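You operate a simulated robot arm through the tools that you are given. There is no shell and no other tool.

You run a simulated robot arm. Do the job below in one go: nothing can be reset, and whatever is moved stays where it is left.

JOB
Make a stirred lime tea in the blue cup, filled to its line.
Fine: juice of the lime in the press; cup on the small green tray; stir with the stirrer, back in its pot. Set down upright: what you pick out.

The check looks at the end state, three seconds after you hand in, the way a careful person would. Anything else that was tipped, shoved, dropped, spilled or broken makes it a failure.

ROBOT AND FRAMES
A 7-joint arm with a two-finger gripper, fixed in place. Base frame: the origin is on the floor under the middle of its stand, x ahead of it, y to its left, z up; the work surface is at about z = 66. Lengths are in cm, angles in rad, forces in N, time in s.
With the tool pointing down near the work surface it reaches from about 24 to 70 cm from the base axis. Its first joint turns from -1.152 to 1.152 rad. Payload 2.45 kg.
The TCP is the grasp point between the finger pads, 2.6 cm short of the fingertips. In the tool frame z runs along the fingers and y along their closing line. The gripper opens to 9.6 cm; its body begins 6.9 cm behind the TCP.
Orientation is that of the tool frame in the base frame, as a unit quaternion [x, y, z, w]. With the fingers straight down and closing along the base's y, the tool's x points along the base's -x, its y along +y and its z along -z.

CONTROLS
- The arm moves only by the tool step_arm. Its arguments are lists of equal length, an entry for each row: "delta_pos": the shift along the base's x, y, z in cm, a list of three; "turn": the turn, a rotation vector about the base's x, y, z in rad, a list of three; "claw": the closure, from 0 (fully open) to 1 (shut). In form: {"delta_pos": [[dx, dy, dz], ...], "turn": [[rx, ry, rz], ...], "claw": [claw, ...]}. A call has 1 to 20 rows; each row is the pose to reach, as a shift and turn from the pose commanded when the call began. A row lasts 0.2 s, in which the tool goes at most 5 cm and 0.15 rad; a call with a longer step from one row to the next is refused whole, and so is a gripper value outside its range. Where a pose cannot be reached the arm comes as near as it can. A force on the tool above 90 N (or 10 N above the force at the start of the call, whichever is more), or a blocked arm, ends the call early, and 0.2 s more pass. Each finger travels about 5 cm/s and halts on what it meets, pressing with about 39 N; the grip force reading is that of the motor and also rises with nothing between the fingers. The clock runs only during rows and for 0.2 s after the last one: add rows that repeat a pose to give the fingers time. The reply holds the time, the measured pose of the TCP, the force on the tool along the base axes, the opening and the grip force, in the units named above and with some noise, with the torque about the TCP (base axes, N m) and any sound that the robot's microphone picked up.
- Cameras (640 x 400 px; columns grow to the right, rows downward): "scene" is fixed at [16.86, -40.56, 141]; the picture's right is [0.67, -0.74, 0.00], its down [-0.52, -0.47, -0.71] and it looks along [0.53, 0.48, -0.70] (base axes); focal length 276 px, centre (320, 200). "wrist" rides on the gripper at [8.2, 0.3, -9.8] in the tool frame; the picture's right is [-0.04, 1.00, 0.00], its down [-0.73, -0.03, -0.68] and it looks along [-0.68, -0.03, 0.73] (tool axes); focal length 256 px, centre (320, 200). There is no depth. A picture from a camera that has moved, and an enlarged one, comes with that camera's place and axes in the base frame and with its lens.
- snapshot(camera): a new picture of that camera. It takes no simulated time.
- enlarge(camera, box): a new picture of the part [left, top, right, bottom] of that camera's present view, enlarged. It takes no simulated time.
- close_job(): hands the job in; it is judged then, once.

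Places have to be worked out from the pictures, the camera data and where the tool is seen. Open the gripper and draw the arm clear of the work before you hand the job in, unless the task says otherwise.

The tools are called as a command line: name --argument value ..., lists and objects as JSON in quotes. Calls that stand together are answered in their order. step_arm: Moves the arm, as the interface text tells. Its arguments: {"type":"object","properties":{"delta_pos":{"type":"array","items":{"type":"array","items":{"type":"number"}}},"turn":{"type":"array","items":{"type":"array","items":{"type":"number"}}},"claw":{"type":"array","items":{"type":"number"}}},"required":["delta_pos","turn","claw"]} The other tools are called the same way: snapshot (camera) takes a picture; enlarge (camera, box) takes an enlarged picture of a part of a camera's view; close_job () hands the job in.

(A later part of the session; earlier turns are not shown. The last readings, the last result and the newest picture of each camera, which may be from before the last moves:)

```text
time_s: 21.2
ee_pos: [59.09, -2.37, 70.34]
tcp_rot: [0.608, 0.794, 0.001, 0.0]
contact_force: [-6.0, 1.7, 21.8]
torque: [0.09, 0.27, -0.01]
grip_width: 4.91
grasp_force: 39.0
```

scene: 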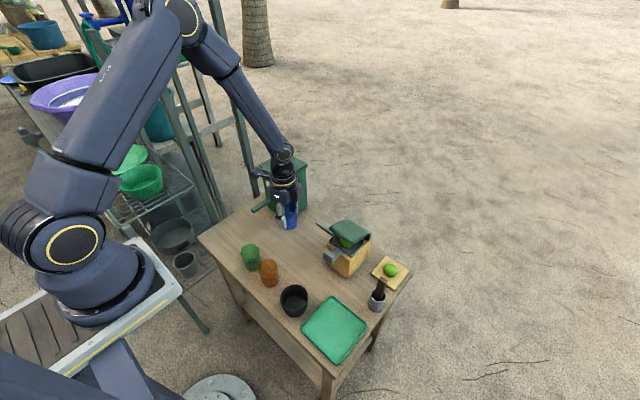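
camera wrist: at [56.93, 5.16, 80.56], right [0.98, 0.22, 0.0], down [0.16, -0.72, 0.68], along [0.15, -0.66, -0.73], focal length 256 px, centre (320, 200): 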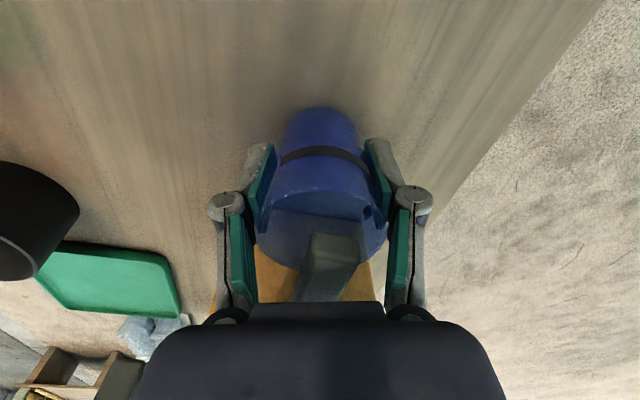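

The cup is on the table (22 N up). I'll ease up slightly and open the fingers.

step_arm --delta_pos '[[0, 0, 0.12], [0, 0, 0.12], [0, 0, 0.12], [0, 0, 0.12], [0, 0, 0.12], [0, 0, 0.12]]' --turn '[[0, 0, 0], [0, 0, 0], [0, 0, 0], [0, 0, 0], [0, 0, 0], [0, 0, 0]]' --claw '[0.55, 0.5, 0.4, 0.3, 0.2, 0.2]'

snapshot --camera "wrist"

```text
time_s: 22.6
ee_pos: [59.06, -2.51, 70.3]
tcp_rot: [0.608, 0.794, 0.0, 0.0]
contact_force: [0.5, 1.1, -0.6]
torque: [-0.01, 0.02, 0.0]
grip_width: 7.69
grasp_force: 0.0
```

```text
taken
camera wrist: at [57.34, 5.48, 80.17], right [0.98, 0.22, 0.0], down [0.16, -0.72, 0.68], along [0.15, -0.66, -0.73], focal length 256 px, centre (320, 200)
```

wrist: 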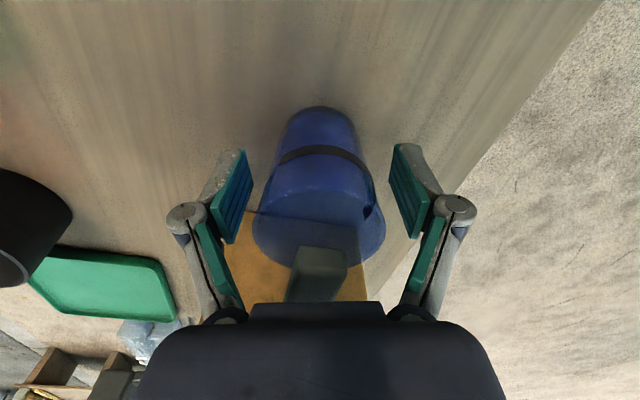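

The cup is free under the spout. I'll lift straight up, close the fingers, and move above the free end of the press lid, turning back to yaw 0.

step_arm --delta_pos '[[0, 0, 4], [0, 0, 8.5], [0, 0, 13], [0, 0, 17.5], [-0.3, -1.5, 20], [-0.6, -3, 21], [-0.9, -4.5, 22], [-1.3, -6, 22], [-1.7, -7.5, 22], [-2, -9, 22], [-2.3, -10.3, 22], [-2.5, -11.3, 22], [-2.6, -11.8, 22], [-2.6, -11.8, 22]]' --turn '[[0, 0, 0], [0, 0, 0], [0, 0, 0], [0, 0, 0], [0, 0, 0.14], [0, 0, 0.28], [0, 0, 0.42], [0, 0, 0.56], [0, 0, 0.7], [0, 0, 0.84], [0, 0, 0.98], [0, 0, 1.12], [0, 0, 1.26], [0, 0, 1.309]]' --claw '[0.2, 0.2, 0.2, 0.2, 0.3, 0.5, 0.6, 0.7, 0.8, 0.9, 1, 1, 1, 1]'

snapshot --camera "wrist"

enlarge --camera "scene" --box '[260, 150, 420, 290]'

```text
time_s: 25.6
ee_pos: [56.42, -14.19, 92.56]
tcp_rot: [-0.001, 1.0, 0.001, 0.0]
contact_force: [-1.5, -0.5, -0.7]
torque: [-0.02, 0.03, -0.04]
grip_width: 0.0
grasp_force: 28.3
```

```text
taken
camera wrist: at [48.38, -13.93, 102.28], right [0.04, 1.0, 0.0], down [0.73, -0.03, 0.68], along [0.68, -0.02, -0.73], focal length 256 px, centre (320, 200)
```

wrist: 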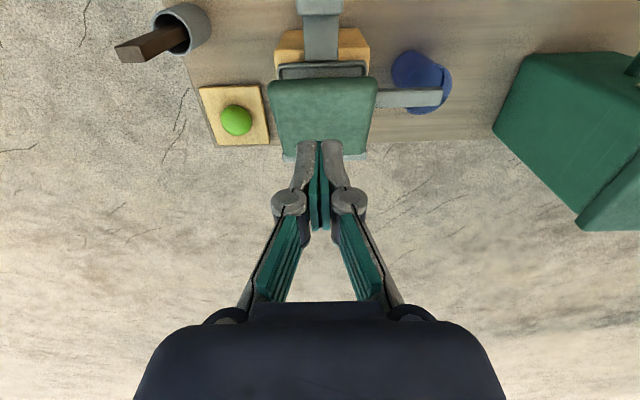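

```text
2.86 times, centred on (340, 220) of scene
camera zoom: at [16.86, -40.56, 141.0], right [0.67, -0.74, 0.0], down [-0.52, -0.47, -0.71], along [0.53, 0.48, -0.7], focal length 790 px, centre (263, 143)
```

zoom: 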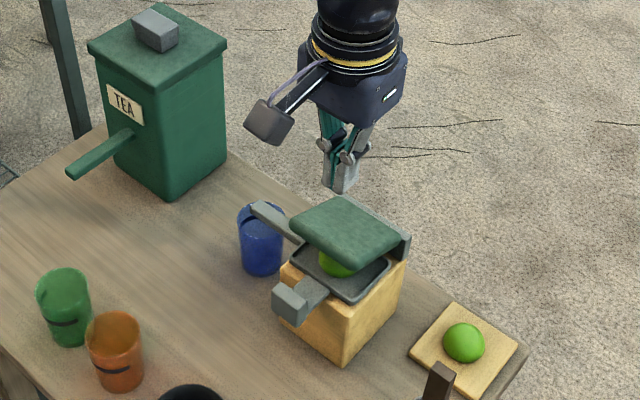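

enlarge --camera "wrist" --box '[250, 0, 470, 165]'

enlarge --camera "scene" --box '[310, 210, 380, 270]'

```text
2.42 times, centred on (360, 82) of wrist
camera zoom: at [48.38, -13.93, 102.28], right [0.04, 1.0, 0.0], down [0.73, -0.03, 0.68], along [0.68, -0.02, -0.73], focal length 621 px, centre (223, 485)
```

zoom: 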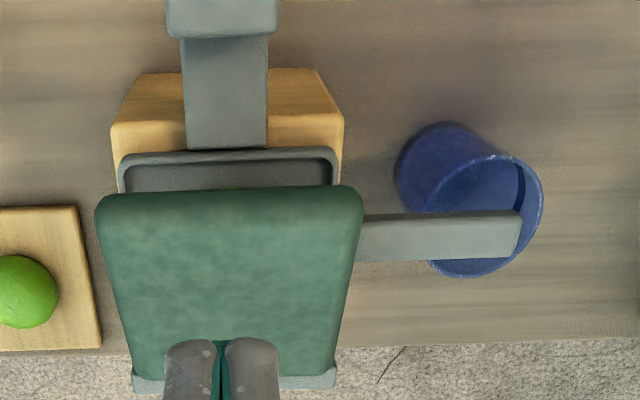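

```text
6.67 times, centred on (345, 240) of scene
camera zoom: at [16.86, -40.56, 141.0], right [0.67, -0.74, 0.0], down [-0.52, -0.47, -0.71], along [0.53, 0.48, -0.7], focal length 1843 px, centre (153, -67)
```

zoom: 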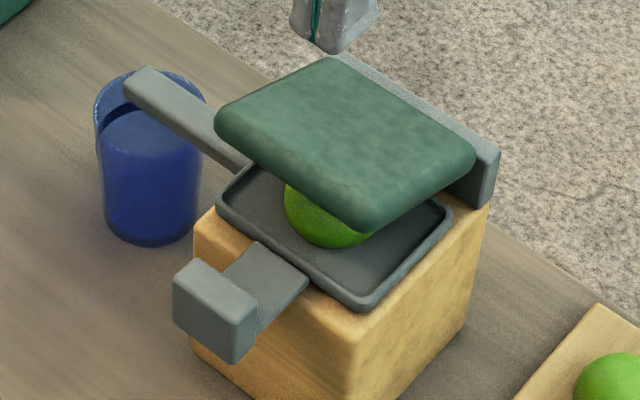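

The cup sits well under the bar end and the closed fingertips are above the lid's free end. I'll descend toward the lid, watching the force.

step_arm --delta_pos '[[0, 0, -2.5], [0, 0, -5], [0, 0, -6], [0, 0, -6.6], [0, 0, -7.2]]' --turn '[[0, 0, 0], [0, 0, 0], [0, 0, 0], [0, 0, 0], [0, 0, 0]]' --claw '[1, 1, 1, 1, 1]'

enlarge --camera "scene" --box '[310, 190, 390, 270]'

```text
time_s: 26.8
ee_pos: [56.47, -14.14, 85.3]
tcp_rot: [-0.001, 1.0, 0.001, 0.001]
contact_force: [-0.1, 0.1, 0.2]
torque: [-0.03, 0.0, 0.01]
grip_width: 0.0
grasp_force: 28.5
```

```text
5.00 times, centred on (350, 230) of scene
camera zoom: at [16.86, -40.56, 141.0], right [0.67, -0.74, 0.0], down [-0.52, -0.47, -0.71], along [0.53, 0.48, -0.7], focal length 1382 px, centre (170, 50)
```

zoom: 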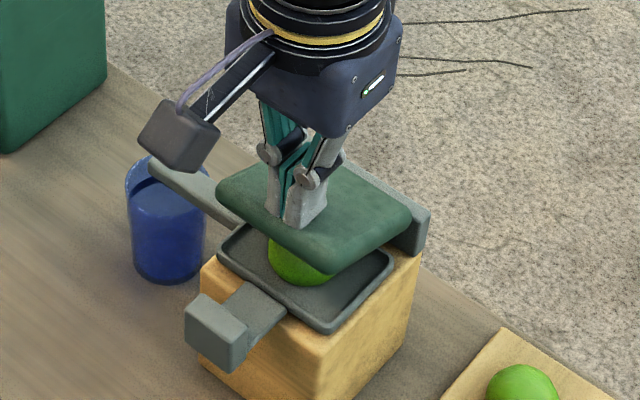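

No contact yet with the tips at z≈82.7. Continuing down in small steps.

step_arm --delta_pos '[[0, 0, -0.3], [0, 0, -0.6], [0, 0, -0.9], [0, 0, -1.2]]' --turn '[[0, 0, 0], [0, 0, 0], [0, 0, 0], [0, 0, 0]]' --claw '[1, 1, 1, 1]'

enlarge --camera "scene" --box '[310, 190, 390, 270]'

```text
time_s: 27.8
ee_pos: [56.46, -14.18, 84.09]
tcp_rot: [-0.001, 1.0, 0.0, 0.0]
contact_force: [-0.2, 0.0, 0.7]
torque: [0.02, 0.02, 0.0]
grip_width: 0.59
grasp_force: 28.8
```

```text
5.00 times, centred on (350, 230) of scene
camera zoom: at [16.85, -40.56, 141.0], right [0.67, -0.74, 0.0], down [-0.52, -0.47, -0.71], along [0.53, 0.48, -0.7], focal length 1382 px, centre (170, 50)
```

zoom: 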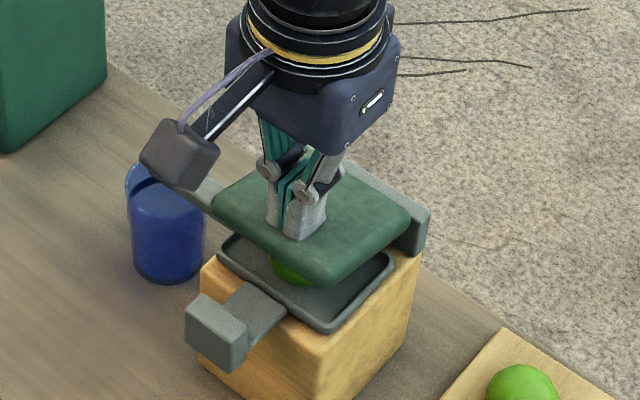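

The lid is moving down with almost no force. Continue pressing in small steps and watch where the juice appears.

step_arm --delta_pos '[[0, 0, -0.3], [0, 0, -0.6], [0, 0, -0.9]]' --turn '[[0, 0, 0], [0, 0, 0], [0, 0, 0]]' --claw '[1, 1, 1]'

enlarge --camera "scene" --box '[310, 190, 390, 270]'

```text
time_s: 28.6
ee_pos: [56.43, -14.14, 83.25]
tcp_rot: [-0.001, 1.0, 0.0, 0.0]
contact_force: [0.4, -0.9, 1.0]
torque: [-0.07, 0.02, 0.0]
grip_width: 0.59
grasp_force: 27.8
```

```text
5.00 times, centred on (350, 230) of scene
camera zoom: at [16.85, -40.56, 141.0], right [0.67, -0.74, 0.0], down [-0.52, -0.47, -0.71], along [0.53, 0.48, -0.7], focal length 1382 px, centre (170, 50)
```

zoom: 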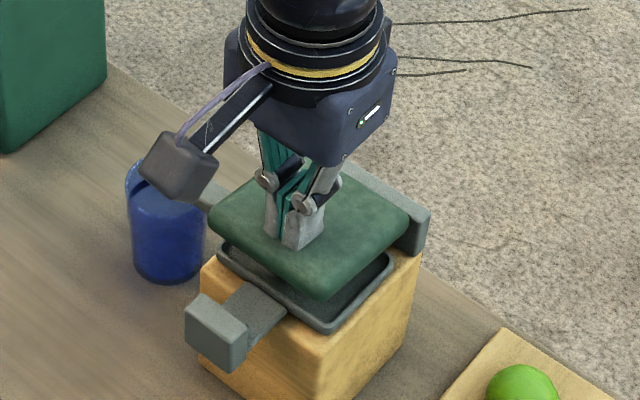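

step_arm --delta_pos '[[0, 0, -0.3], [0, 0, -0.6], [0, 0, -0.9]]' --turn '[[0, 0, 0], [0, 0, 0], [0, 0, 0]]' --claw '[1, 1, 1]'

enlarge --camera "scene" --box '[310, 190, 390, 270]'

```text
time_s: 29.4
ee_pos: [56.42, -14.15, 82.56]
tcp_rot: [-0.001, 1.0, 0.001, 0.001]
contact_force: [-13.4, 5.1, 40.9]
torque: [0.13, 0.82, -0.05]
grip_width: 0.62
grasp_force: 28.4
```

```text
5.00 times, centred on (350, 230) of scene
camera zoom: at [16.75, -40.53, 141.02], right [0.67, -0.74, 0.0], down [-0.52, -0.47, -0.71], along [0.53, 0.48, -0.7], focal length 1382 px, centre (170, 50)
```

zoom: 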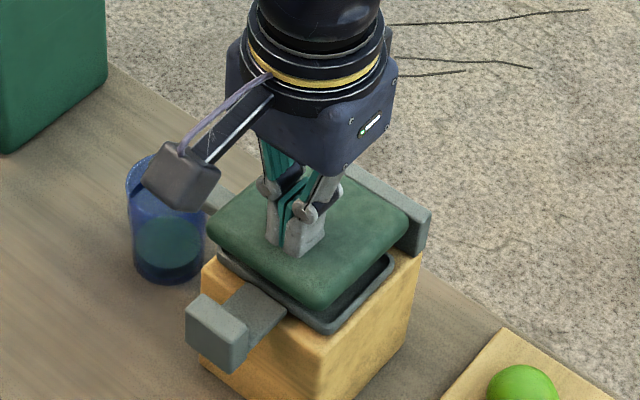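

Juice is collecting in the blue cup, so the bar is the spout. The force is now 41 N; I'll hold there and see whether more comes.

step_arm --delta_pos '[[0, 0, 0], [0, 0, -0.1], [0, 0, -0.1], [0, 0, -0.1], [0, 0, -0.1]]' --turn '[[0, 0, 0], [0, 0, 0], [0, 0, 0], [0, 0, 0], [0, 0, 0]]' --claw '[1, 1, 1, 1, 1]'

enlarge --camera "scene" --box '[310, 190, 390, 270]'

```text
time_s: 30.6
ee_pos: [56.46, -14.32, 82.54]
tcp_rot: [-0.001, 1.0, -0.001, 0.001]
contact_force: [-10.9, 4.8, 51.0]
torque: [0.11, 0.9, -0.05]
grip_width: 0.61
grasp_force: 28.6
```

```text
5.00 times, centred on (350, 230) of scene
camera zoom: at [16.74, -40.53, 141.03], right [0.67, -0.74, 0.0], down [-0.52, -0.47, -0.71], along [0.53, 0.48, -0.7], focal length 1382 px, centre (170, 50)
```

zoom: 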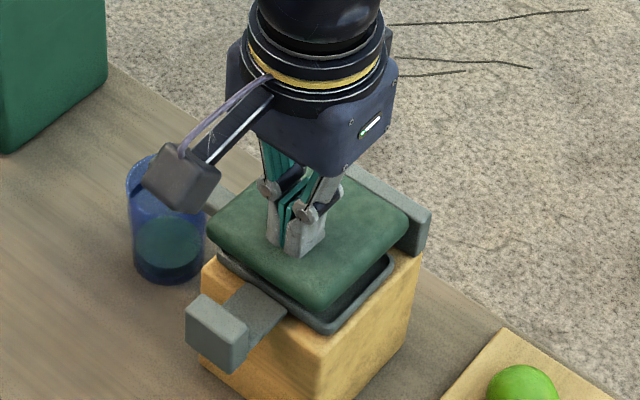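

enlarge --camera "scene" --box '[330, 220, 380, 265]'

enlarge --camera "scene" --box '[315, 215, 345, 255]'

snapshot --camera "wrist"

```text
8.89 times, centred on (355, 242) of scene
camera zoom: at [16.74, -40.53, 141.03], right [0.67, -0.74, 0.0], down [-0.52, -0.47, -0.71], along [0.53, 0.48, -0.7], focal length 2457 px, centre (9, -178)
```

zoom: 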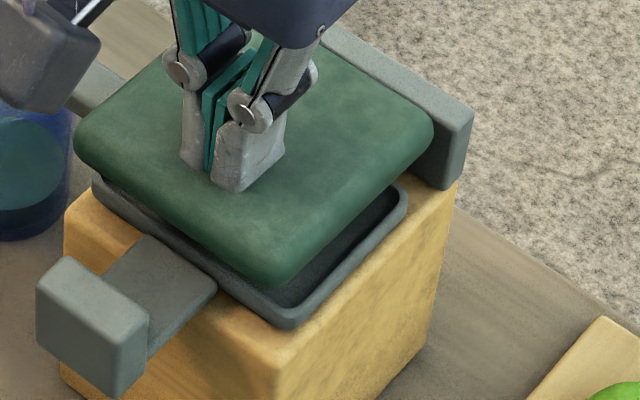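

```text
10.00 times, centred on (330, 235) of scene
camera zoom: at [16.74, -40.53, 141.03], right [0.67, -0.74, 0.0], down [-0.52, -0.47, -0.71], along [0.53, 0.48, -0.7], focal length 2764 px, centre (220, -150)
```

zoom: 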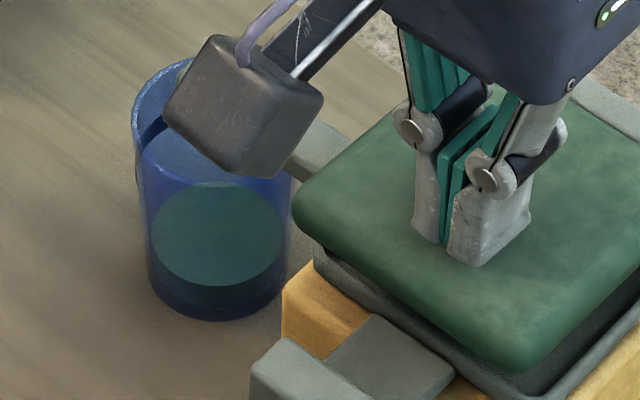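

```text
taken
camera wrist: at [48.39, -13.95, 92.21], right [0.04, 1.0, 0.0], down [0.73, -0.03, 0.68], along [0.68, -0.03, -0.73], focal length 256 px, centre (320, 200)
```

wrist: 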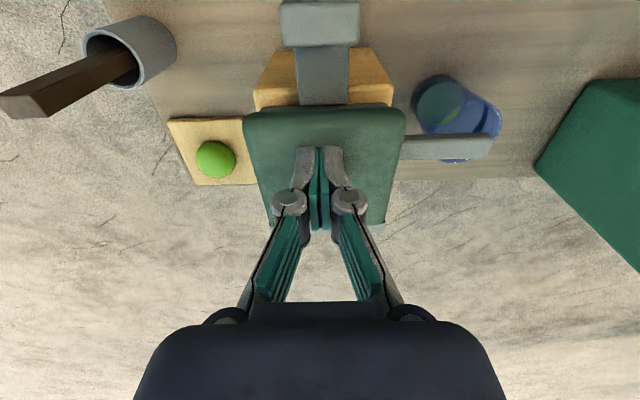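

The juice, about 1.5 cm deep, is all in the cup with no spill, and the lid is down at the tray rim. I'll rise, turn back to yaw -75° and return above the cup with the fingers opening.

step_arm --delta_pos '[[0, 0, 2], [0, 0, 6], [0.2, 0.5, 9.8], [0.5, 2, 9.8], [0.8, 3.5, 9.8], [1.1, 5, 9.8], [1.4, 6.5, 9.8], [1.7, 8, 9.8], [2, 9.3, 9.8], [2.2, 10.5, 9.8], [2.4, 11.3, 9.8], [2.6, 11.8, 9.8], [2.6, 11.8, 9.8]]' --turn '[[0, 0, 0], [0, 0, 0], [0, 0, -0.13], [0, 0, -0.27], [0, 0, -0.41], [0, 0, -0.55], [0, 0, -0.69], [0, 0, -0.83], [0, 0, -0.97], [0, 0, -1.11], [0, 0, -1.25], [0, 0, -1.309], [0, 0, -1.309]]' --claw '[1, 0.9, 0.8, 0.7, 0.6, 0.5, 0.4, 0.3, 0.2, 0.2, 0.2, 0.2, 0.2]'

snapshot --camera "wrist"

enlarge --camera "scene" --box '[260, 150, 420, 290]'

```text
time_s: 33.4
ee_pos: [58.95, -2.43, 92.11]
tcp_rot: [0.609, 0.793, 0.0, 0.001]
contact_force: [-0.1, 0.6, 0.4]
torque: [-0.02, -0.02, -0.01]
grip_width: 7.65
grasp_force: 0.1
```

```text
taken
camera wrist: at [57.32, 5.49, 101.8], right [0.98, 0.22, 0.0], down [0.16, -0.72, 0.68], along [0.15, -0.66, -0.73], focal length 256 px, centre (320, 200)
```

wrist: 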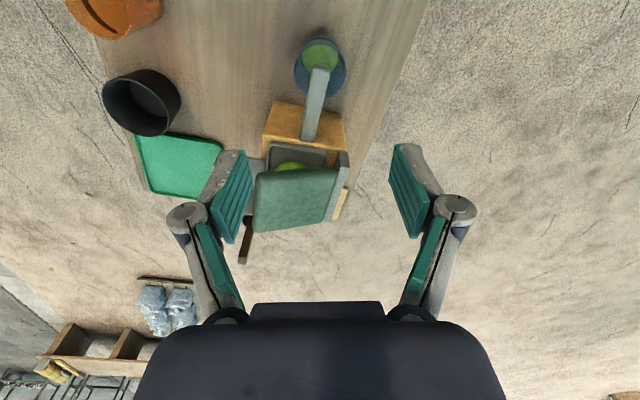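

```text
2.86 times, centred on (340, 220) of scene
camera zoom: at [16.86, -40.56, 141.0], right [0.67, -0.74, 0.0], down [-0.52, -0.47, -0.71], along [0.53, 0.48, -0.7], focal length 790 px, centre (263, 143)
```

zoom: 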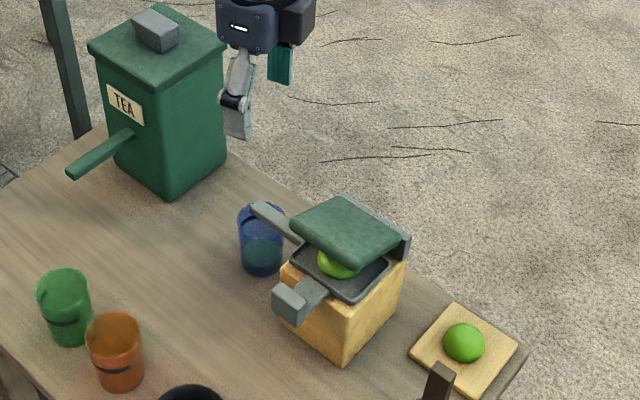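

The lid sprang back, showing a flattened lime, and the cup holds green juice. I'll zoom in to verify the cup's position before descending.

enlarge --camera "wrist" --box '[250, 20, 390, 150]'

enlarge --camera "scene" --box '[315, 210, 365, 255]'

```text
3.08 times, centred on (320, 85) of wrist
camera zoom: at [57.32, 5.49, 101.8], right [0.98, 0.22, 0.0], down [0.16, -0.72, 0.68], along [0.15, -0.66, -0.73], focal length 788 px, centre (320, 554)
```

zoom: 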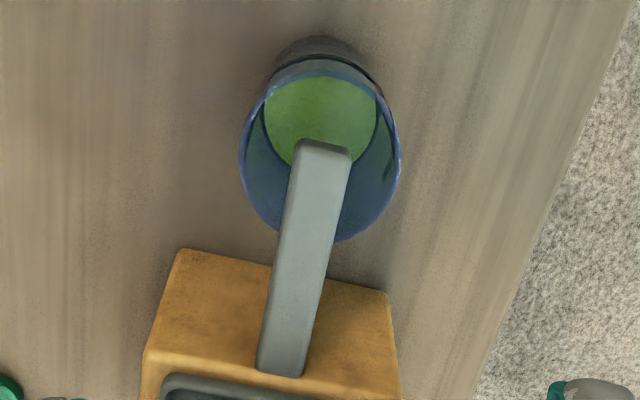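

```text
8.89 times, centred on (340, 232) of scene
camera zoom: at [16.86, -40.56, 141.0], right [0.67, -0.74, 0.0], down [-0.52, -0.47, -0.71], along [0.53, 0.48, -0.7], focal length 2457 px, centre (142, -89)
```

zoom: 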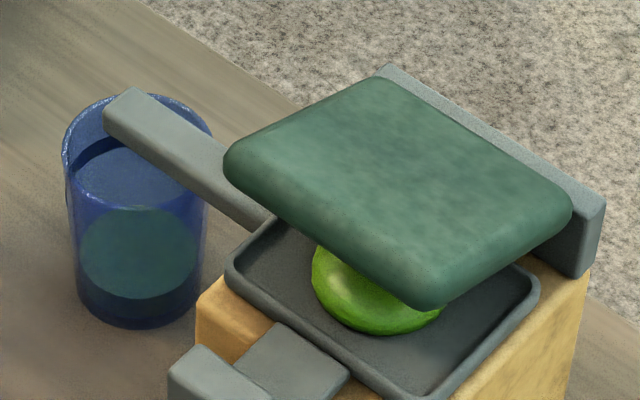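

The cup is exactly under the tool axis. Descending straight down around it and the bar.

step_arm --delta_pos '[[0, 0, -4.5], [0, 0, -9], [0, 0, -13], [0, 0, -16.5], [0, 0, -19], [0, 0, -21], [0, 0, -21.7], [0, 0, -21.7]]' --turn '[[0, 0, 0], [0, 0, 0], [0, 0, 0], [0, 0, 0], [0, 0, 0], [0, 0, 0], [0, 0, 0], [0, 0, 0]]' --claw '[0.2, 0.2, 0.2, 0.2, 0.2, 0.2, 0.2, 0.2]'

snapshot --camera "wrist"

```text
time_s: 35.2
ee_pos: [59.14, -2.44, 70.24]
tcp_rot: [0.608, 0.794, 0.0, 0.0]
contact_force: [0.0, 0.7, -0.2]
torque: [0.04, 0.02, 0.0]
grip_width: 7.68
grasp_force: 0.0
```

```text
taken
camera wrist: at [57.43, 5.52, 79.94], right [0.98, 0.22, 0.0], down [0.16, -0.72, 0.68], along [0.15, -0.66, -0.73], focal length 256 px, centre (320, 200)
```

wrist: 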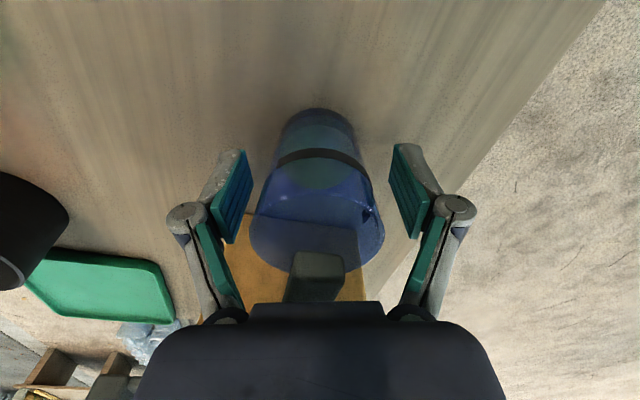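

Aligned. Closing on the cup and lifting it slightly off the table.

step_arm --delta_pos '[[0, 0, 0], [0, 0, 0], [0, 0, 0], [0, 0, 0], [0, 0, 0.2], [0, 0, 0.45], [0, 0, 0.45]]' --turn '[[0, 0, 0], [0, 0, 0], [0, 0, 0], [0, 0, 0], [0, 0, 0], [0, 0, 0], [0, 0, 0]]' --claw '[0.35, 0.5, 0.55, 0.55, 0.55, 0.55, 0.55]'

snapshot --camera "wrist"

```text
time_s: 36.8
ee_pos: [59.07, -2.42, 70.68]
tcp_rot: [0.608, 0.794, 0.0, -0.001]
contact_force: [-0.6, -0.6, -1.0]
torque: [-0.02, 0.03, 0.03]
grip_width: 4.88
grasp_force: 39.1
```

```text
taken
camera wrist: at [57.31, 5.51, 80.45], right [0.98, 0.22, 0.0], down [0.16, -0.72, 0.68], along [0.15, -0.66, -0.73], focal length 256 px, centre (320, 200)
```

wrist: 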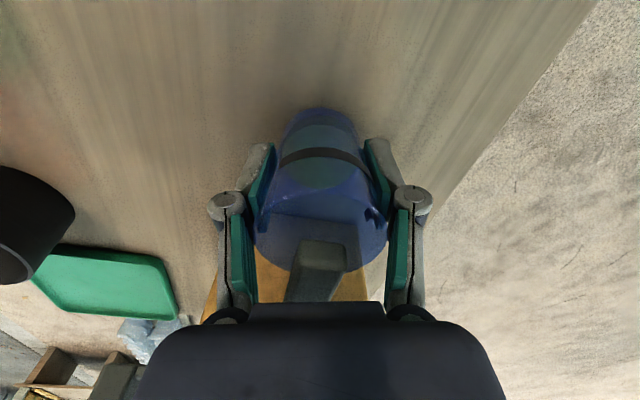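

Held. Reversing the path: +y clear of the bar end, then -x, then up, gently because the cup now holds liquid.

step_arm --delta_pos '[[0, 0.8, 0], [0, 1.7, 0], [0, 2.6, 0], [-1, 2.6, 0], [-2.4, 2.6, 0], [-3.9, 2.6, 0.3], [-5.4, 2.6, 1.5], [-6.4, 2.6, 3.5], [-7, 2.8, 6], [-7.5, 3, 9], [-8, 3.2, 11.5], [-8.5, 3.5, 13], [-8.5, 3.5, 13]]' --turn '[[0, 0, 0], [0, 0, 0], [0, 0, 0], [0, 0, 0], [0, 0, 0], [0, 0, 0], [0, 0, 0], [0, 0, 0], [0, 0, 0], [0, 0, 0], [0, 0, 0], [0, 0, 0], [0, 0, 0]]' --claw '[0.55, 0.55, 0.55, 0.55, 0.55, 0.55, 0.55, 0.55, 0.55, 0.55, 0.55, 0.55, 0.55]'

enlarge --camera "scene" --box '[240, 180, 310, 225]'

snapshot --camera "scene"

```text
time_s: 39.6
ee_pos: [50.48, 1.15, 83.76]
tcp_rot: [0.608, 0.794, -0.001, 0.0]
contact_force: [0.0, -0.2, -0.1]
torque: [0.03, -0.01, 0.03]
grip_width: 4.86
grasp_force: 38.9
```

```text
8.89 times, centred on (275, 202) of scene
camera zoom: at [16.86, -40.56, 141.0], right [0.67, -0.74, 0.0], down [-0.52, -0.47, -0.71], along [0.53, 0.48, -0.7], focal length 2457 px, centre (720, 178)
```

zoom: 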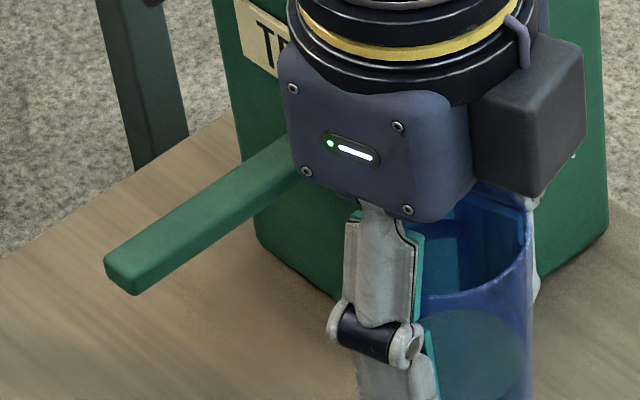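

```text
taken
```

scene: 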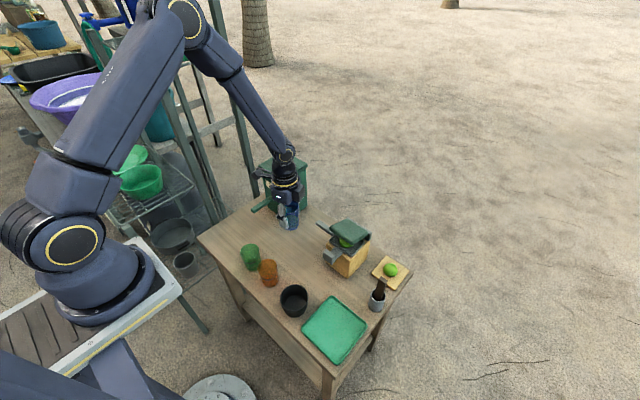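

The tea bar end comes out at about (47.7, 16.7), underside z≈75. I'll carry the cup to (41.3, 16.7) with yaw turned to 0, so the fingers will straddle the bar.

step_arm --delta_pos '[[-1.5, 0.6, 0], [-3, 1.5, 0], [-4.3, 2.7, 0], [-5.4, 4.2, 0], [-6.4, 5.8, 0], [-7.2, 7.5, 0], [-7.9, 9.3, 0], [-8.5, 11.2, 0], [-8.9, 13.1, 0], [-9.2, 14.7, 0], [-9.2, 15.6, 0], [-9.2, 15.6, 0]]' --turn '[[0, 0, 0.12], [0, 0, 0.24], [0, 0, 0.36], [0, 0, 0.48], [0, 0, 0.6], [0, 0, 0.72], [0, 0, 0.84], [0, 0, 0.96], [0, 0, 1.08], [0, 0, 1.2], [0, 0, 1.309], [0, 0, 1.309]]' --claw '[0.55, 0.55, 0.55, 0.55, 0.55, 0.55, 0.55, 0.55, 0.55, 0.55, 0.55, 0.55]'

snapshot --camera "wrist"

enlarge --camera "scene" --box '[190, 150, 310, 250]'

```text
time_s: 42.2
ee_pos: [41.29, 16.69, 83.69]
tcp_rot: [-0.002, 1.0, 0.0, 0.0]
contact_force: [-0.2, 0.0, -0.3]
torque: [0.02, 0.0, 0.0]
grip_width: 4.87
grasp_force: 38.6
```

```text
taken
camera wrist: at [33.24, 17.0, 93.5], right [0.04, 1.0, 0.0], down [0.73, -0.03, 0.68], along [0.68, -0.02, -0.73], focal length 256 px, centre (320, 200)
```

wrist: 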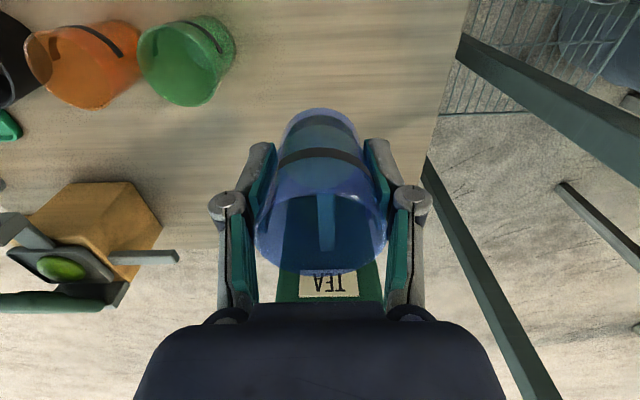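

```text
4.00 times, centred on (250, 200) of scene
camera zoom: at [16.86, -40.56, 141.0], right [0.67, -0.74, 0.0], down [-0.52, -0.47, -0.71], along [0.53, 0.48, -0.7], focal length 1106 px, centre (600, 200)
```

zoom: 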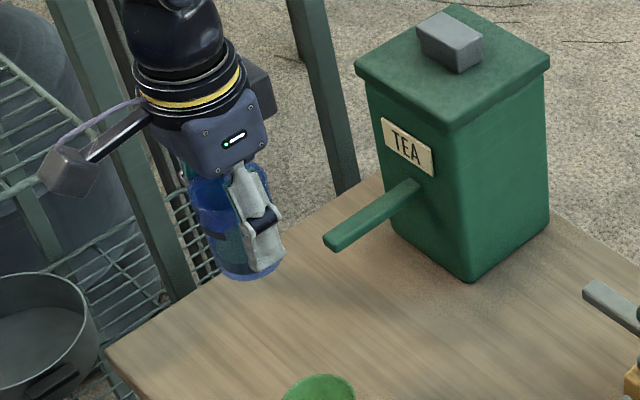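

The bar looks aligned with the cup in y. Lowering to just above the table.

step_arm --delta_pos '[[0, 0, -3.5], [0, 0, -7], [0, 0, -10], [0, 0, -12], [0, 0, -12.95], [0, 0, -12.95]]' --turn '[[0, 0, 0], [0, 0, 0], [0, 0, 0], [0, 0, 0], [0, 0, 0], [0, 0, 0]]' --claw '[0.55, 0.55, 0.55, 0.55, 0.55, 0.55]'

snapshot --camera "wrist"

enlarge --camera "scene" --box '[190, 150, 310, 250]'

```text
time_s: 43.6
ee_pos: [41.41, 16.68, 70.56]
tcp_rot: [-0.001, 1.0, -0.001, 0.0]
contact_force: [1.4, -0.5, -0.6]
torque: [0.02, -0.01, -0.03]
grip_width: 4.84
grasp_force: 39.2
```

```text
taken
camera wrist: at [33.38, 16.97, 80.44], right [0.04, 1.0, 0.0], down [0.73, -0.03, 0.68], along [0.68, -0.03, -0.73], focal length 256 px, centre (320, 200)
```

wrist: 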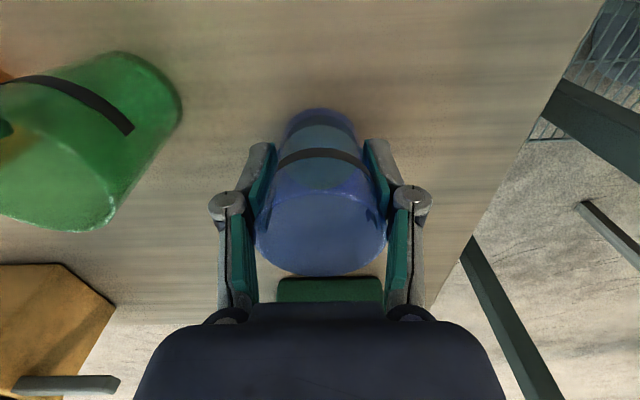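

```text
4.00 times, centred on (250, 200) of scene
camera zoom: at [16.86, -40.56, 141.0], right [0.67, -0.74, 0.0], down [-0.52, -0.47, -0.71], along [0.53, 0.48, -0.7], focal length 1106 px, centre (600, 200)
```

zoom: 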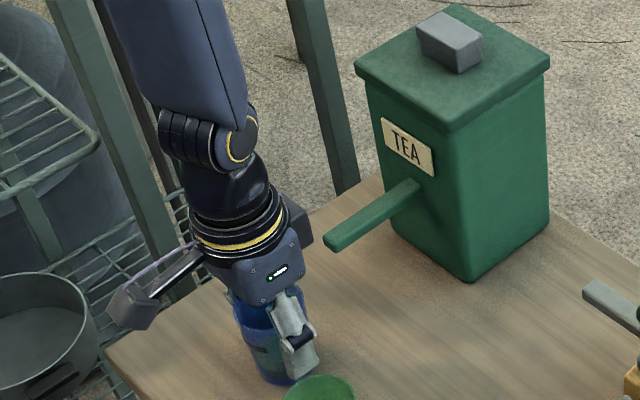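

Cup hovers 0.3 cm above the table in front of the bar. Sliding +x in small steps, stopping part way to look.

step_arm --delta_pos '[[0.8, 0, 0], [1.8, 0, 0], [2.8, 0, 0], [3.8, 0, 0], [4.6, 0, 0], [5.2, 0, 0], [5.2, 0, 0]]' --turn '[[0, 0, 0], [0, 0, 0], [0, 0, 0], [0, 0, 0], [0, 0, 0], [0, 0, 0], [0, 0, 0]]' --claw '[0.55, 0.55, 0.55, 0.55, 0.55, 0.55, 0.55]'

enlarge --camera "wrist" --box '[230, 160, 410, 310]'

enlarge --camera "scene" --box '[220, 170, 300, 240]'

```text
time_s: 45.2
ee_pos: [46.25, 16.68, 70.77]
tcp_rot: [-0.001, 1.0, 0.0, 0.001]
contact_force: [0.8, 0.4, -0.5]
torque: [0.0, 0.0, 0.02]
grip_width: 4.83
grasp_force: 39.3
```

```text
2.67 times, centred on (320, 235) of wrist
camera zoom: at [38.36, 16.96, 80.44], right [0.04, 1.0, 0.0], down [0.73, -0.03, 0.68], along [0.68, -0.03, -0.73], focal length 683 px, centre (320, 107)
```

zoom: 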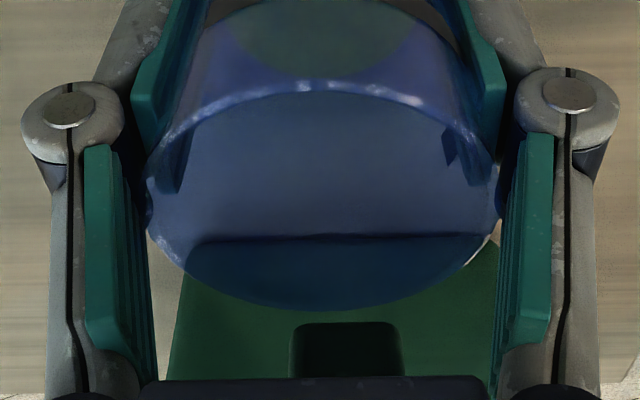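

```text
5.71 times, centred on (260, 205) of scene
camera zoom: at [16.86, -40.56, 141.0], right [0.67, -0.74, 0.0], down [-0.52, -0.47, -0.71], along [0.53, 0.48, -0.7], focal length 1580 px, centre (663, 171)
```

zoom: 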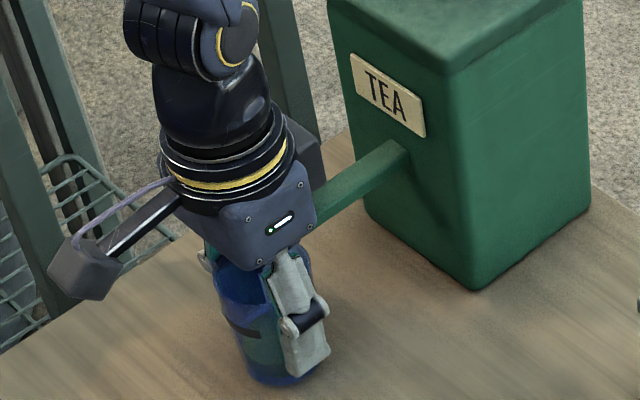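

The bar end passes cleanly above the cup at x≈47.7, y≈16.95. Moving the last 1.9 cm, nudging +0.2 in y, then setting the cup down.

step_arm --delta_pos '[[0.7, 0.1, 0], [1.4, 0.2, 0], [1.9, 0.2, 0], [1.9, 0.2, -0.2], [1.9, 0.2, -0.35], [1.9, 0.2, -0.4]]' --turn '[[0, 0, 0], [0, 0, 0], [0, 0, 0], [0, 0, 0], [0, 0, 0], [0, 0, 0]]' --claw '[0.55, 0.55, 0.55, 0.55, 0.55, 0.55]'

enlarge --camera "wrist" --box '[230, 160, 410, 310]'

```text
time_s: 46.6
ee_pos: [48.26, 17.11, 70.28]
tcp_rot: [-0.002, 1.0, 0.0, 0.0]
contact_force: [-0.2, 0.3, -0.7]
torque: [-0.02, 0.0, -0.04]
grip_width: 4.79
grasp_force: 39.3
```

```text
2.67 times, centred on (320, 235) of wrist
camera zoom: at [40.27, 17.26, 80.11], right [0.04, 1.0, 0.0], down [0.73, -0.03, 0.68], along [0.68, -0.03, -0.73], focal length 683 px, centre (320, 107)
```

zoom: 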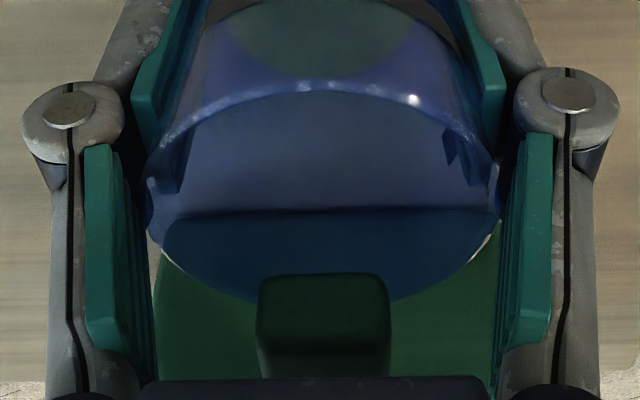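

Intersecting two views puts the bar end at x≈48.2, underside z≈74.9. I'll shift the cup another +0.6 so the outlet is safely inside, then lower to contact.

step_arm --delta_pos '[[0, 0, 0.2], [0.3, -0.05, 0.2], [0.6, -0.1, 0.2], [0.6, -0.1, 0], [0.6, -0.1, -0.1], [0.6, -0.1, -0.15]]' --turn '[[0, 0, 0], [0, 0, 0], [0, 0, 0], [0, 0, 0], [0, 0, 0], [0, 0, 0]]' --claw '[0.55, 0.55, 0.55, 0.55, 0.55, 0.55]'

```text
time_s: 48.0
ee_pos: [48.99, 16.76, 70.14]
tcp_rot: [-0.001, 1.0, 0.0, 0.0]
contact_force: [-5.2, -1.1, 21.9]
torque: [-0.07, 0.25, -0.07]
grip_width: 4.81
grasp_force: 39.1
```

Cup is down. Easing up 0.1 and opening.

step_arm --delta_pos '[[0, 0, 0.1], [0, 0, 0.1], [0, 0, 0.1], [0, 0, 0.1], [0, 0, 0.1], [0, 0, 0.1]]' --turn '[[0, 0, 0], [0, 0, 0], [0, 0, 0], [0, 0, 0], [0, 0, 0], [0, 0, 0]]' --claw '[0.55, 0.5, 0.4, 0.3, 0.2, 0.2]'

snapshot --camera "wrist"

```text
time_s: 49.4
ee_pos: [48.91, 16.81, 70.15]
tcp_rot: [0.0, 1.0, -0.001, 0.0]
contact_force: [0.9, 1.4, 0.2]
torque: [-0.01, -0.04, -0.01]
grip_width: 7.68
grasp_force: 0.0
```

```text
taken
camera wrist: at [40.91, 17.07, 79.96], right [0.04, 1.0, 0.0], down [0.73, -0.03, 0.68], along [0.68, -0.03, -0.73], focal length 256 px, centre (320, 200)
```

wrist: 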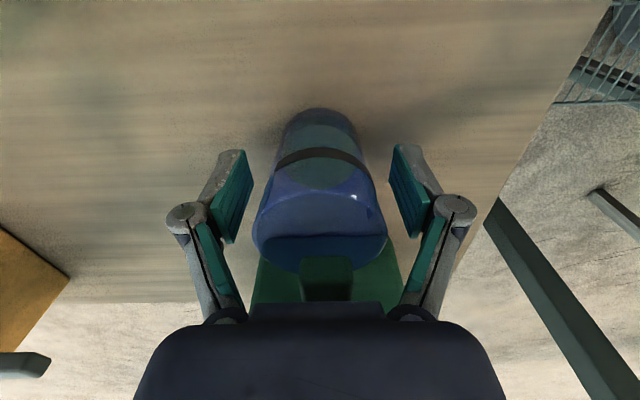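

The cup stands under the tea spout. I'll lift straight up, close the fingers, and move above the dispenser button, which I judge to be at about (62.3, 16.4) with its top at z≈88.8.

step_arm --delta_pos '[[0, 0, 4], [0, 0, 8.5], [0, 0, 13], [0, 0, 17.5], [0, 0, 22], [0, 0, 25], [2, 0, 25.5], [5, -0.2, 25.5], [8, -0.3, 25.5], [11, -0.4, 25.5], [13.4, -0.4, 25.5], [13.4, -0.4, 25.5]]' --turn '[[0, 0, 0], [0, 0, 0], [0, 0, 0], [0, 0, 0], [0, 0, 0], [0, 0, 0], [0, 0, 0], [0, 0, 0], [0, 0, 0], [0, 0, 0], [0, 0, 0], [0, 0, 0]]' --claw '[0.2, 0.2, 0.2, 0.2, 0.2, 0.3, 0.5, 0.7, 0.9, 1, 1, 1]'

snapshot --camera "wrist"

enlarge --camera "scene" --box '[220, 120, 340, 240]'

```text
time_s: 52.0
ee_pos: [62.41, 16.28, 95.68]
tcp_rot: [-0.001, 1.0, 0.0, 0.0]
contact_force: [0.3, 0.3, 0.3]
torque: [-0.01, 0.02, -0.01]
grip_width: 0.0
grasp_force: 28.9
```

```text
taken
camera wrist: at [54.35, 16.58, 105.43], right [0.04, 1.0, 0.0], down [0.73, -0.03, 0.68], along [0.68, -0.03, -0.73], focal length 256 px, centre (320, 200)
```

wrist: 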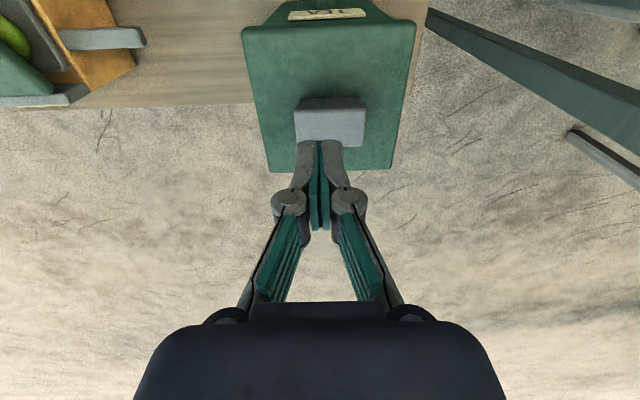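

```text
3.33 times, centred on (280, 180) of scene
camera zoom: at [16.86, -40.56, 141.0], right [0.67, -0.74, 0.0], down [-0.52, -0.47, -0.71], along [0.53, 0.48, -0.7], focal length 921 px, centre (453, 267)
```

zoom: 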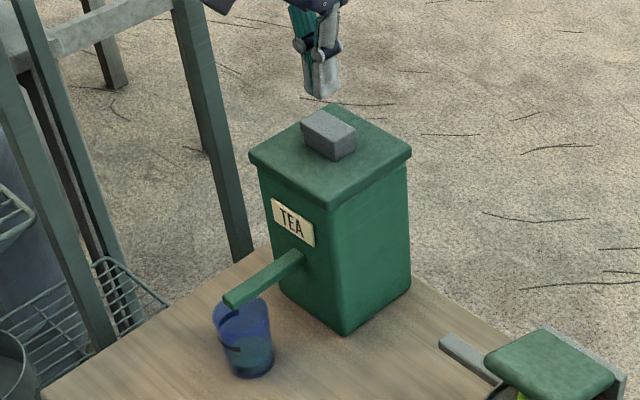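

The cup is nicely under the spout. The button centre refines to about (63, 17), so I'll shift over it and descend close to its top.

step_arm --delta_pos '[[0.5, 0.6, -1], [0.5, 0.6, -2.5], [0.5, 0.6, -3.5], [0.5, 0.6, -3.5]]' --turn '[[0, 0, 0], [0, 0, 0], [0, 0, 0], [0, 0, 0]]' --claw '[1, 1, 1, 1]'

enlarge --camera "scene" --box '[220, 120, 340, 240]'

enlarge --camera "scene" --box '[240, 200, 290, 240]'

```text
time_s: 53.0
ee_pos: [63.03, 16.92, 92.4]
tcp_rot: [-0.001, 1.0, -0.001, 0.0]
contact_force: [0.0, 0.3, 0.5]
torque: [0.01, 0.02, 0.0]
grip_width: 0.0
grasp_force: 27.9
```

```text
3.33 times, centred on (280, 180) of scene
camera zoom: at [16.86, -40.56, 141.0], right [0.67, -0.74, 0.0], down [-0.52, -0.47, -0.71], along [0.53, 0.48, -0.7], focal length 921 px, centre (453, 267)
```

zoom: 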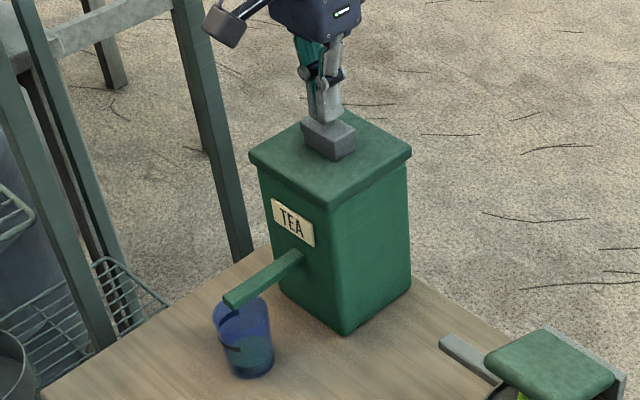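

```text
10.00 times, centred on (265, 220) of scene
camera zoom: at [16.86, -40.56, 141.0], right [0.67, -0.74, 0.0], down [-0.52, -0.47, -0.71], along [0.53, 0.48, -0.7], focal length 2764 px, centre (870, 0)
```

zoom: 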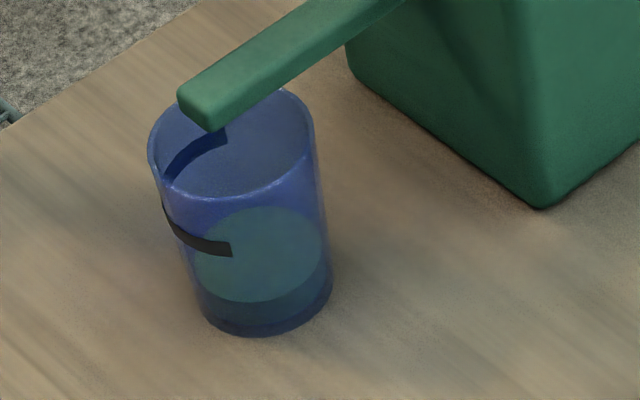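

I judge the line at z≈71.0, and the juice surface now at z≈67.6. I'll press the button down in small steps and watch.

step_arm --delta_pos '[[0, 0, -0.4], [0, 0, -0.8], [0, 0, -1.1], [0, 0, -1.3]]' --turn '[[0, 0, 0], [0, 0, 0], [0, 0, 0], [0, 0, 0]]' --claw '[1, 1, 1, 1]'

enlarge --camera "scene" --box '[240, 200, 290, 240]'

enlarge --camera "scene" --box '[260, 130, 310, 180]'

```text
time_s: 54.0
ee_pos: [62.96, 17.06, 90.94]
tcp_rot: [-0.001, 1.0, 0.0, 0.0]
contact_force: [-0.5, -1.1, 0.8]
torque: [-0.06, 0.01, 0.01]
grip_width: 0.6
grasp_force: 28.4
```

```text
10.00 times, centred on (265, 220) of scene
camera zoom: at [16.85, -40.56, 141.0], right [0.67, -0.74, 0.0], down [-0.52, -0.47, -0.71], along [0.53, 0.48, -0.7], focal length 2764 px, centre (870, 0)
```

zoom: 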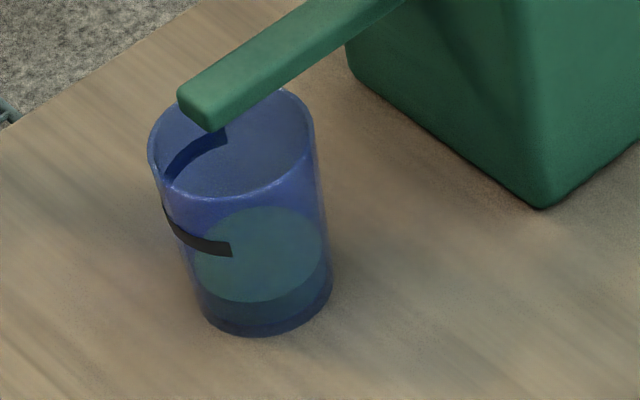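

```text
8.00 times, centred on (285, 155) of scene
camera zoom: at [16.85, -40.56, 141.0], right [0.67, -0.74, 0.0], down [-0.52, -0.47, -0.71], along [0.53, 0.48, -0.7], focal length 2212 px, centre (600, 560)
```

zoom: 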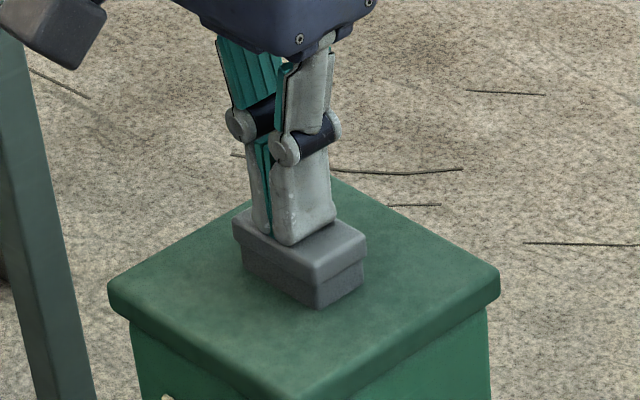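

Contact with the button but no flow yet. Next a brief deeper press, returning within the same call.

step_arm --delta_pos '[[0, 0, -0.4], [0, 0, 0]]' --turn '[[0, 0, 0], [0, 0, 0]]' --claw '[1, 1]'

enlarge --camera "scene" --box '[240, 200, 290, 240]'

```text
time_s: 54.6
ee_pos: [62.82, 17.0, 91.08]
tcp_rot: [-0.001, 1.0, 0.0, 0.001]
contact_force: [1.2, -0.7, 1.7]
torque: [0.02, -0.02, -0.01]
grip_width: 0.58
grasp_force: 28.1
```

```text
10.00 times, centred on (265, 220) of scene
camera zoom: at [16.86, -40.56, 141.0], right [0.67, -0.74, 0.0], down [-0.52, -0.47, -0.71], along [0.53, 0.48, -0.7], focal length 2764 px, centre (870, 0)
```

zoom: 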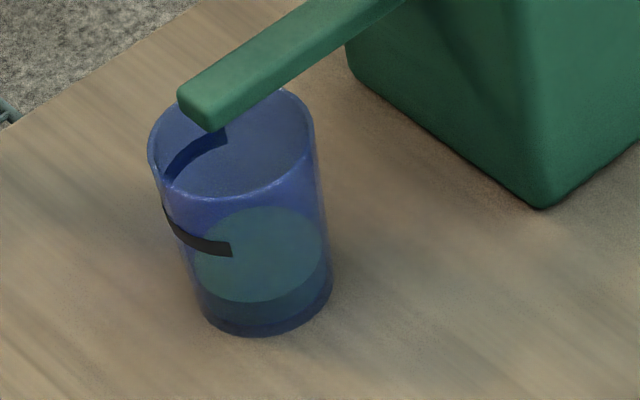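

No change. Pressing a little deeper (0.8), again briefly.

step_arm --delta_pos '[[0, 0, -0.4], [0, 0, -0.8], [0, 0, -0.2]]' --turn '[[0, 0, 0], [0, 0, 0], [0, 0, 0]]' --claw '[1, 1, 1]'

enlarge --camera "scene" --box '[240, 200, 290, 240]'

```text
time_s: 55.4
ee_pos: [62.88, 17.01, 90.81]
tcp_rot: [0.0, 1.0, -0.001, 0.0]
contact_force: [0.5, 1.2, 1.6]
torque: [0.05, 0.0, 0.02]
grip_width: 0.62
grasp_force: 28.8
heard: click
```

```text
10.00 times, centred on (265, 220) of scene
camera zoom: at [16.85, -40.56, 141.0], right [0.67, -0.74, 0.0], down [-0.52, -0.47, -0.71], along [0.53, 0.48, -0.7], focal length 2764 px, centre (870, 0)
```

zoom: 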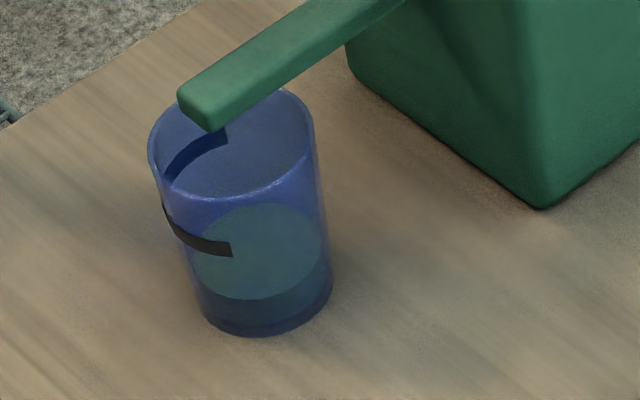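

A click, and the level rose slightly, so the flow comes while the button is pressed. I'll hold the press a little longer and measure.

step_arm --delta_pos '[[0, 0, -0.4], [0, 0, -0.6], [0, 0, -0.6], [0, 0, -0.6], [0, 0, 0.1]]' --turn '[[0, 0, 0], [0, 0, 0], [0, 0, 0], [0, 0, 0], [0, 0, 0]]' --claw '[1, 1, 1, 1, 1]'

enlarge --camera "scene" --box '[240, 200, 290, 240]'

```text
time_s: 56.6
ee_pos: [62.76, 16.85, 91.04]
tcp_rot: [0.0, 1.0, -0.001, -0.001]
contact_force: [-0.2, -0.9, 1.5]
torque: [-0.02, -0.01, 0.02]
grip_width: 0.62
grasp_force: 29.1
```

```text
10.00 times, centred on (265, 220) of scene
camera zoom: at [16.85, -40.56, 141.0], right [0.67, -0.74, 0.0], down [-0.52, -0.47, -0.71], along [0.53, 0.48, -0.7], focal length 2764 px, centre (870, 0)
```

zoom: 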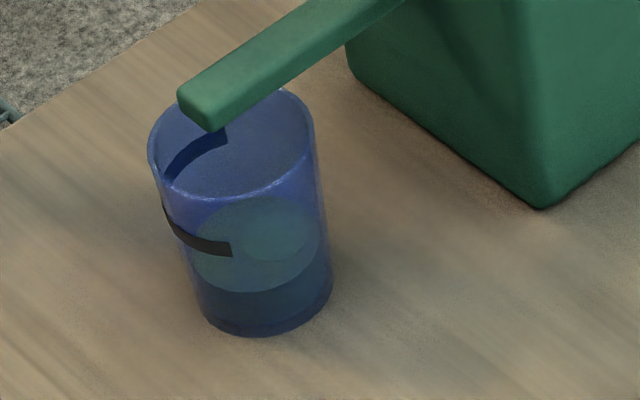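

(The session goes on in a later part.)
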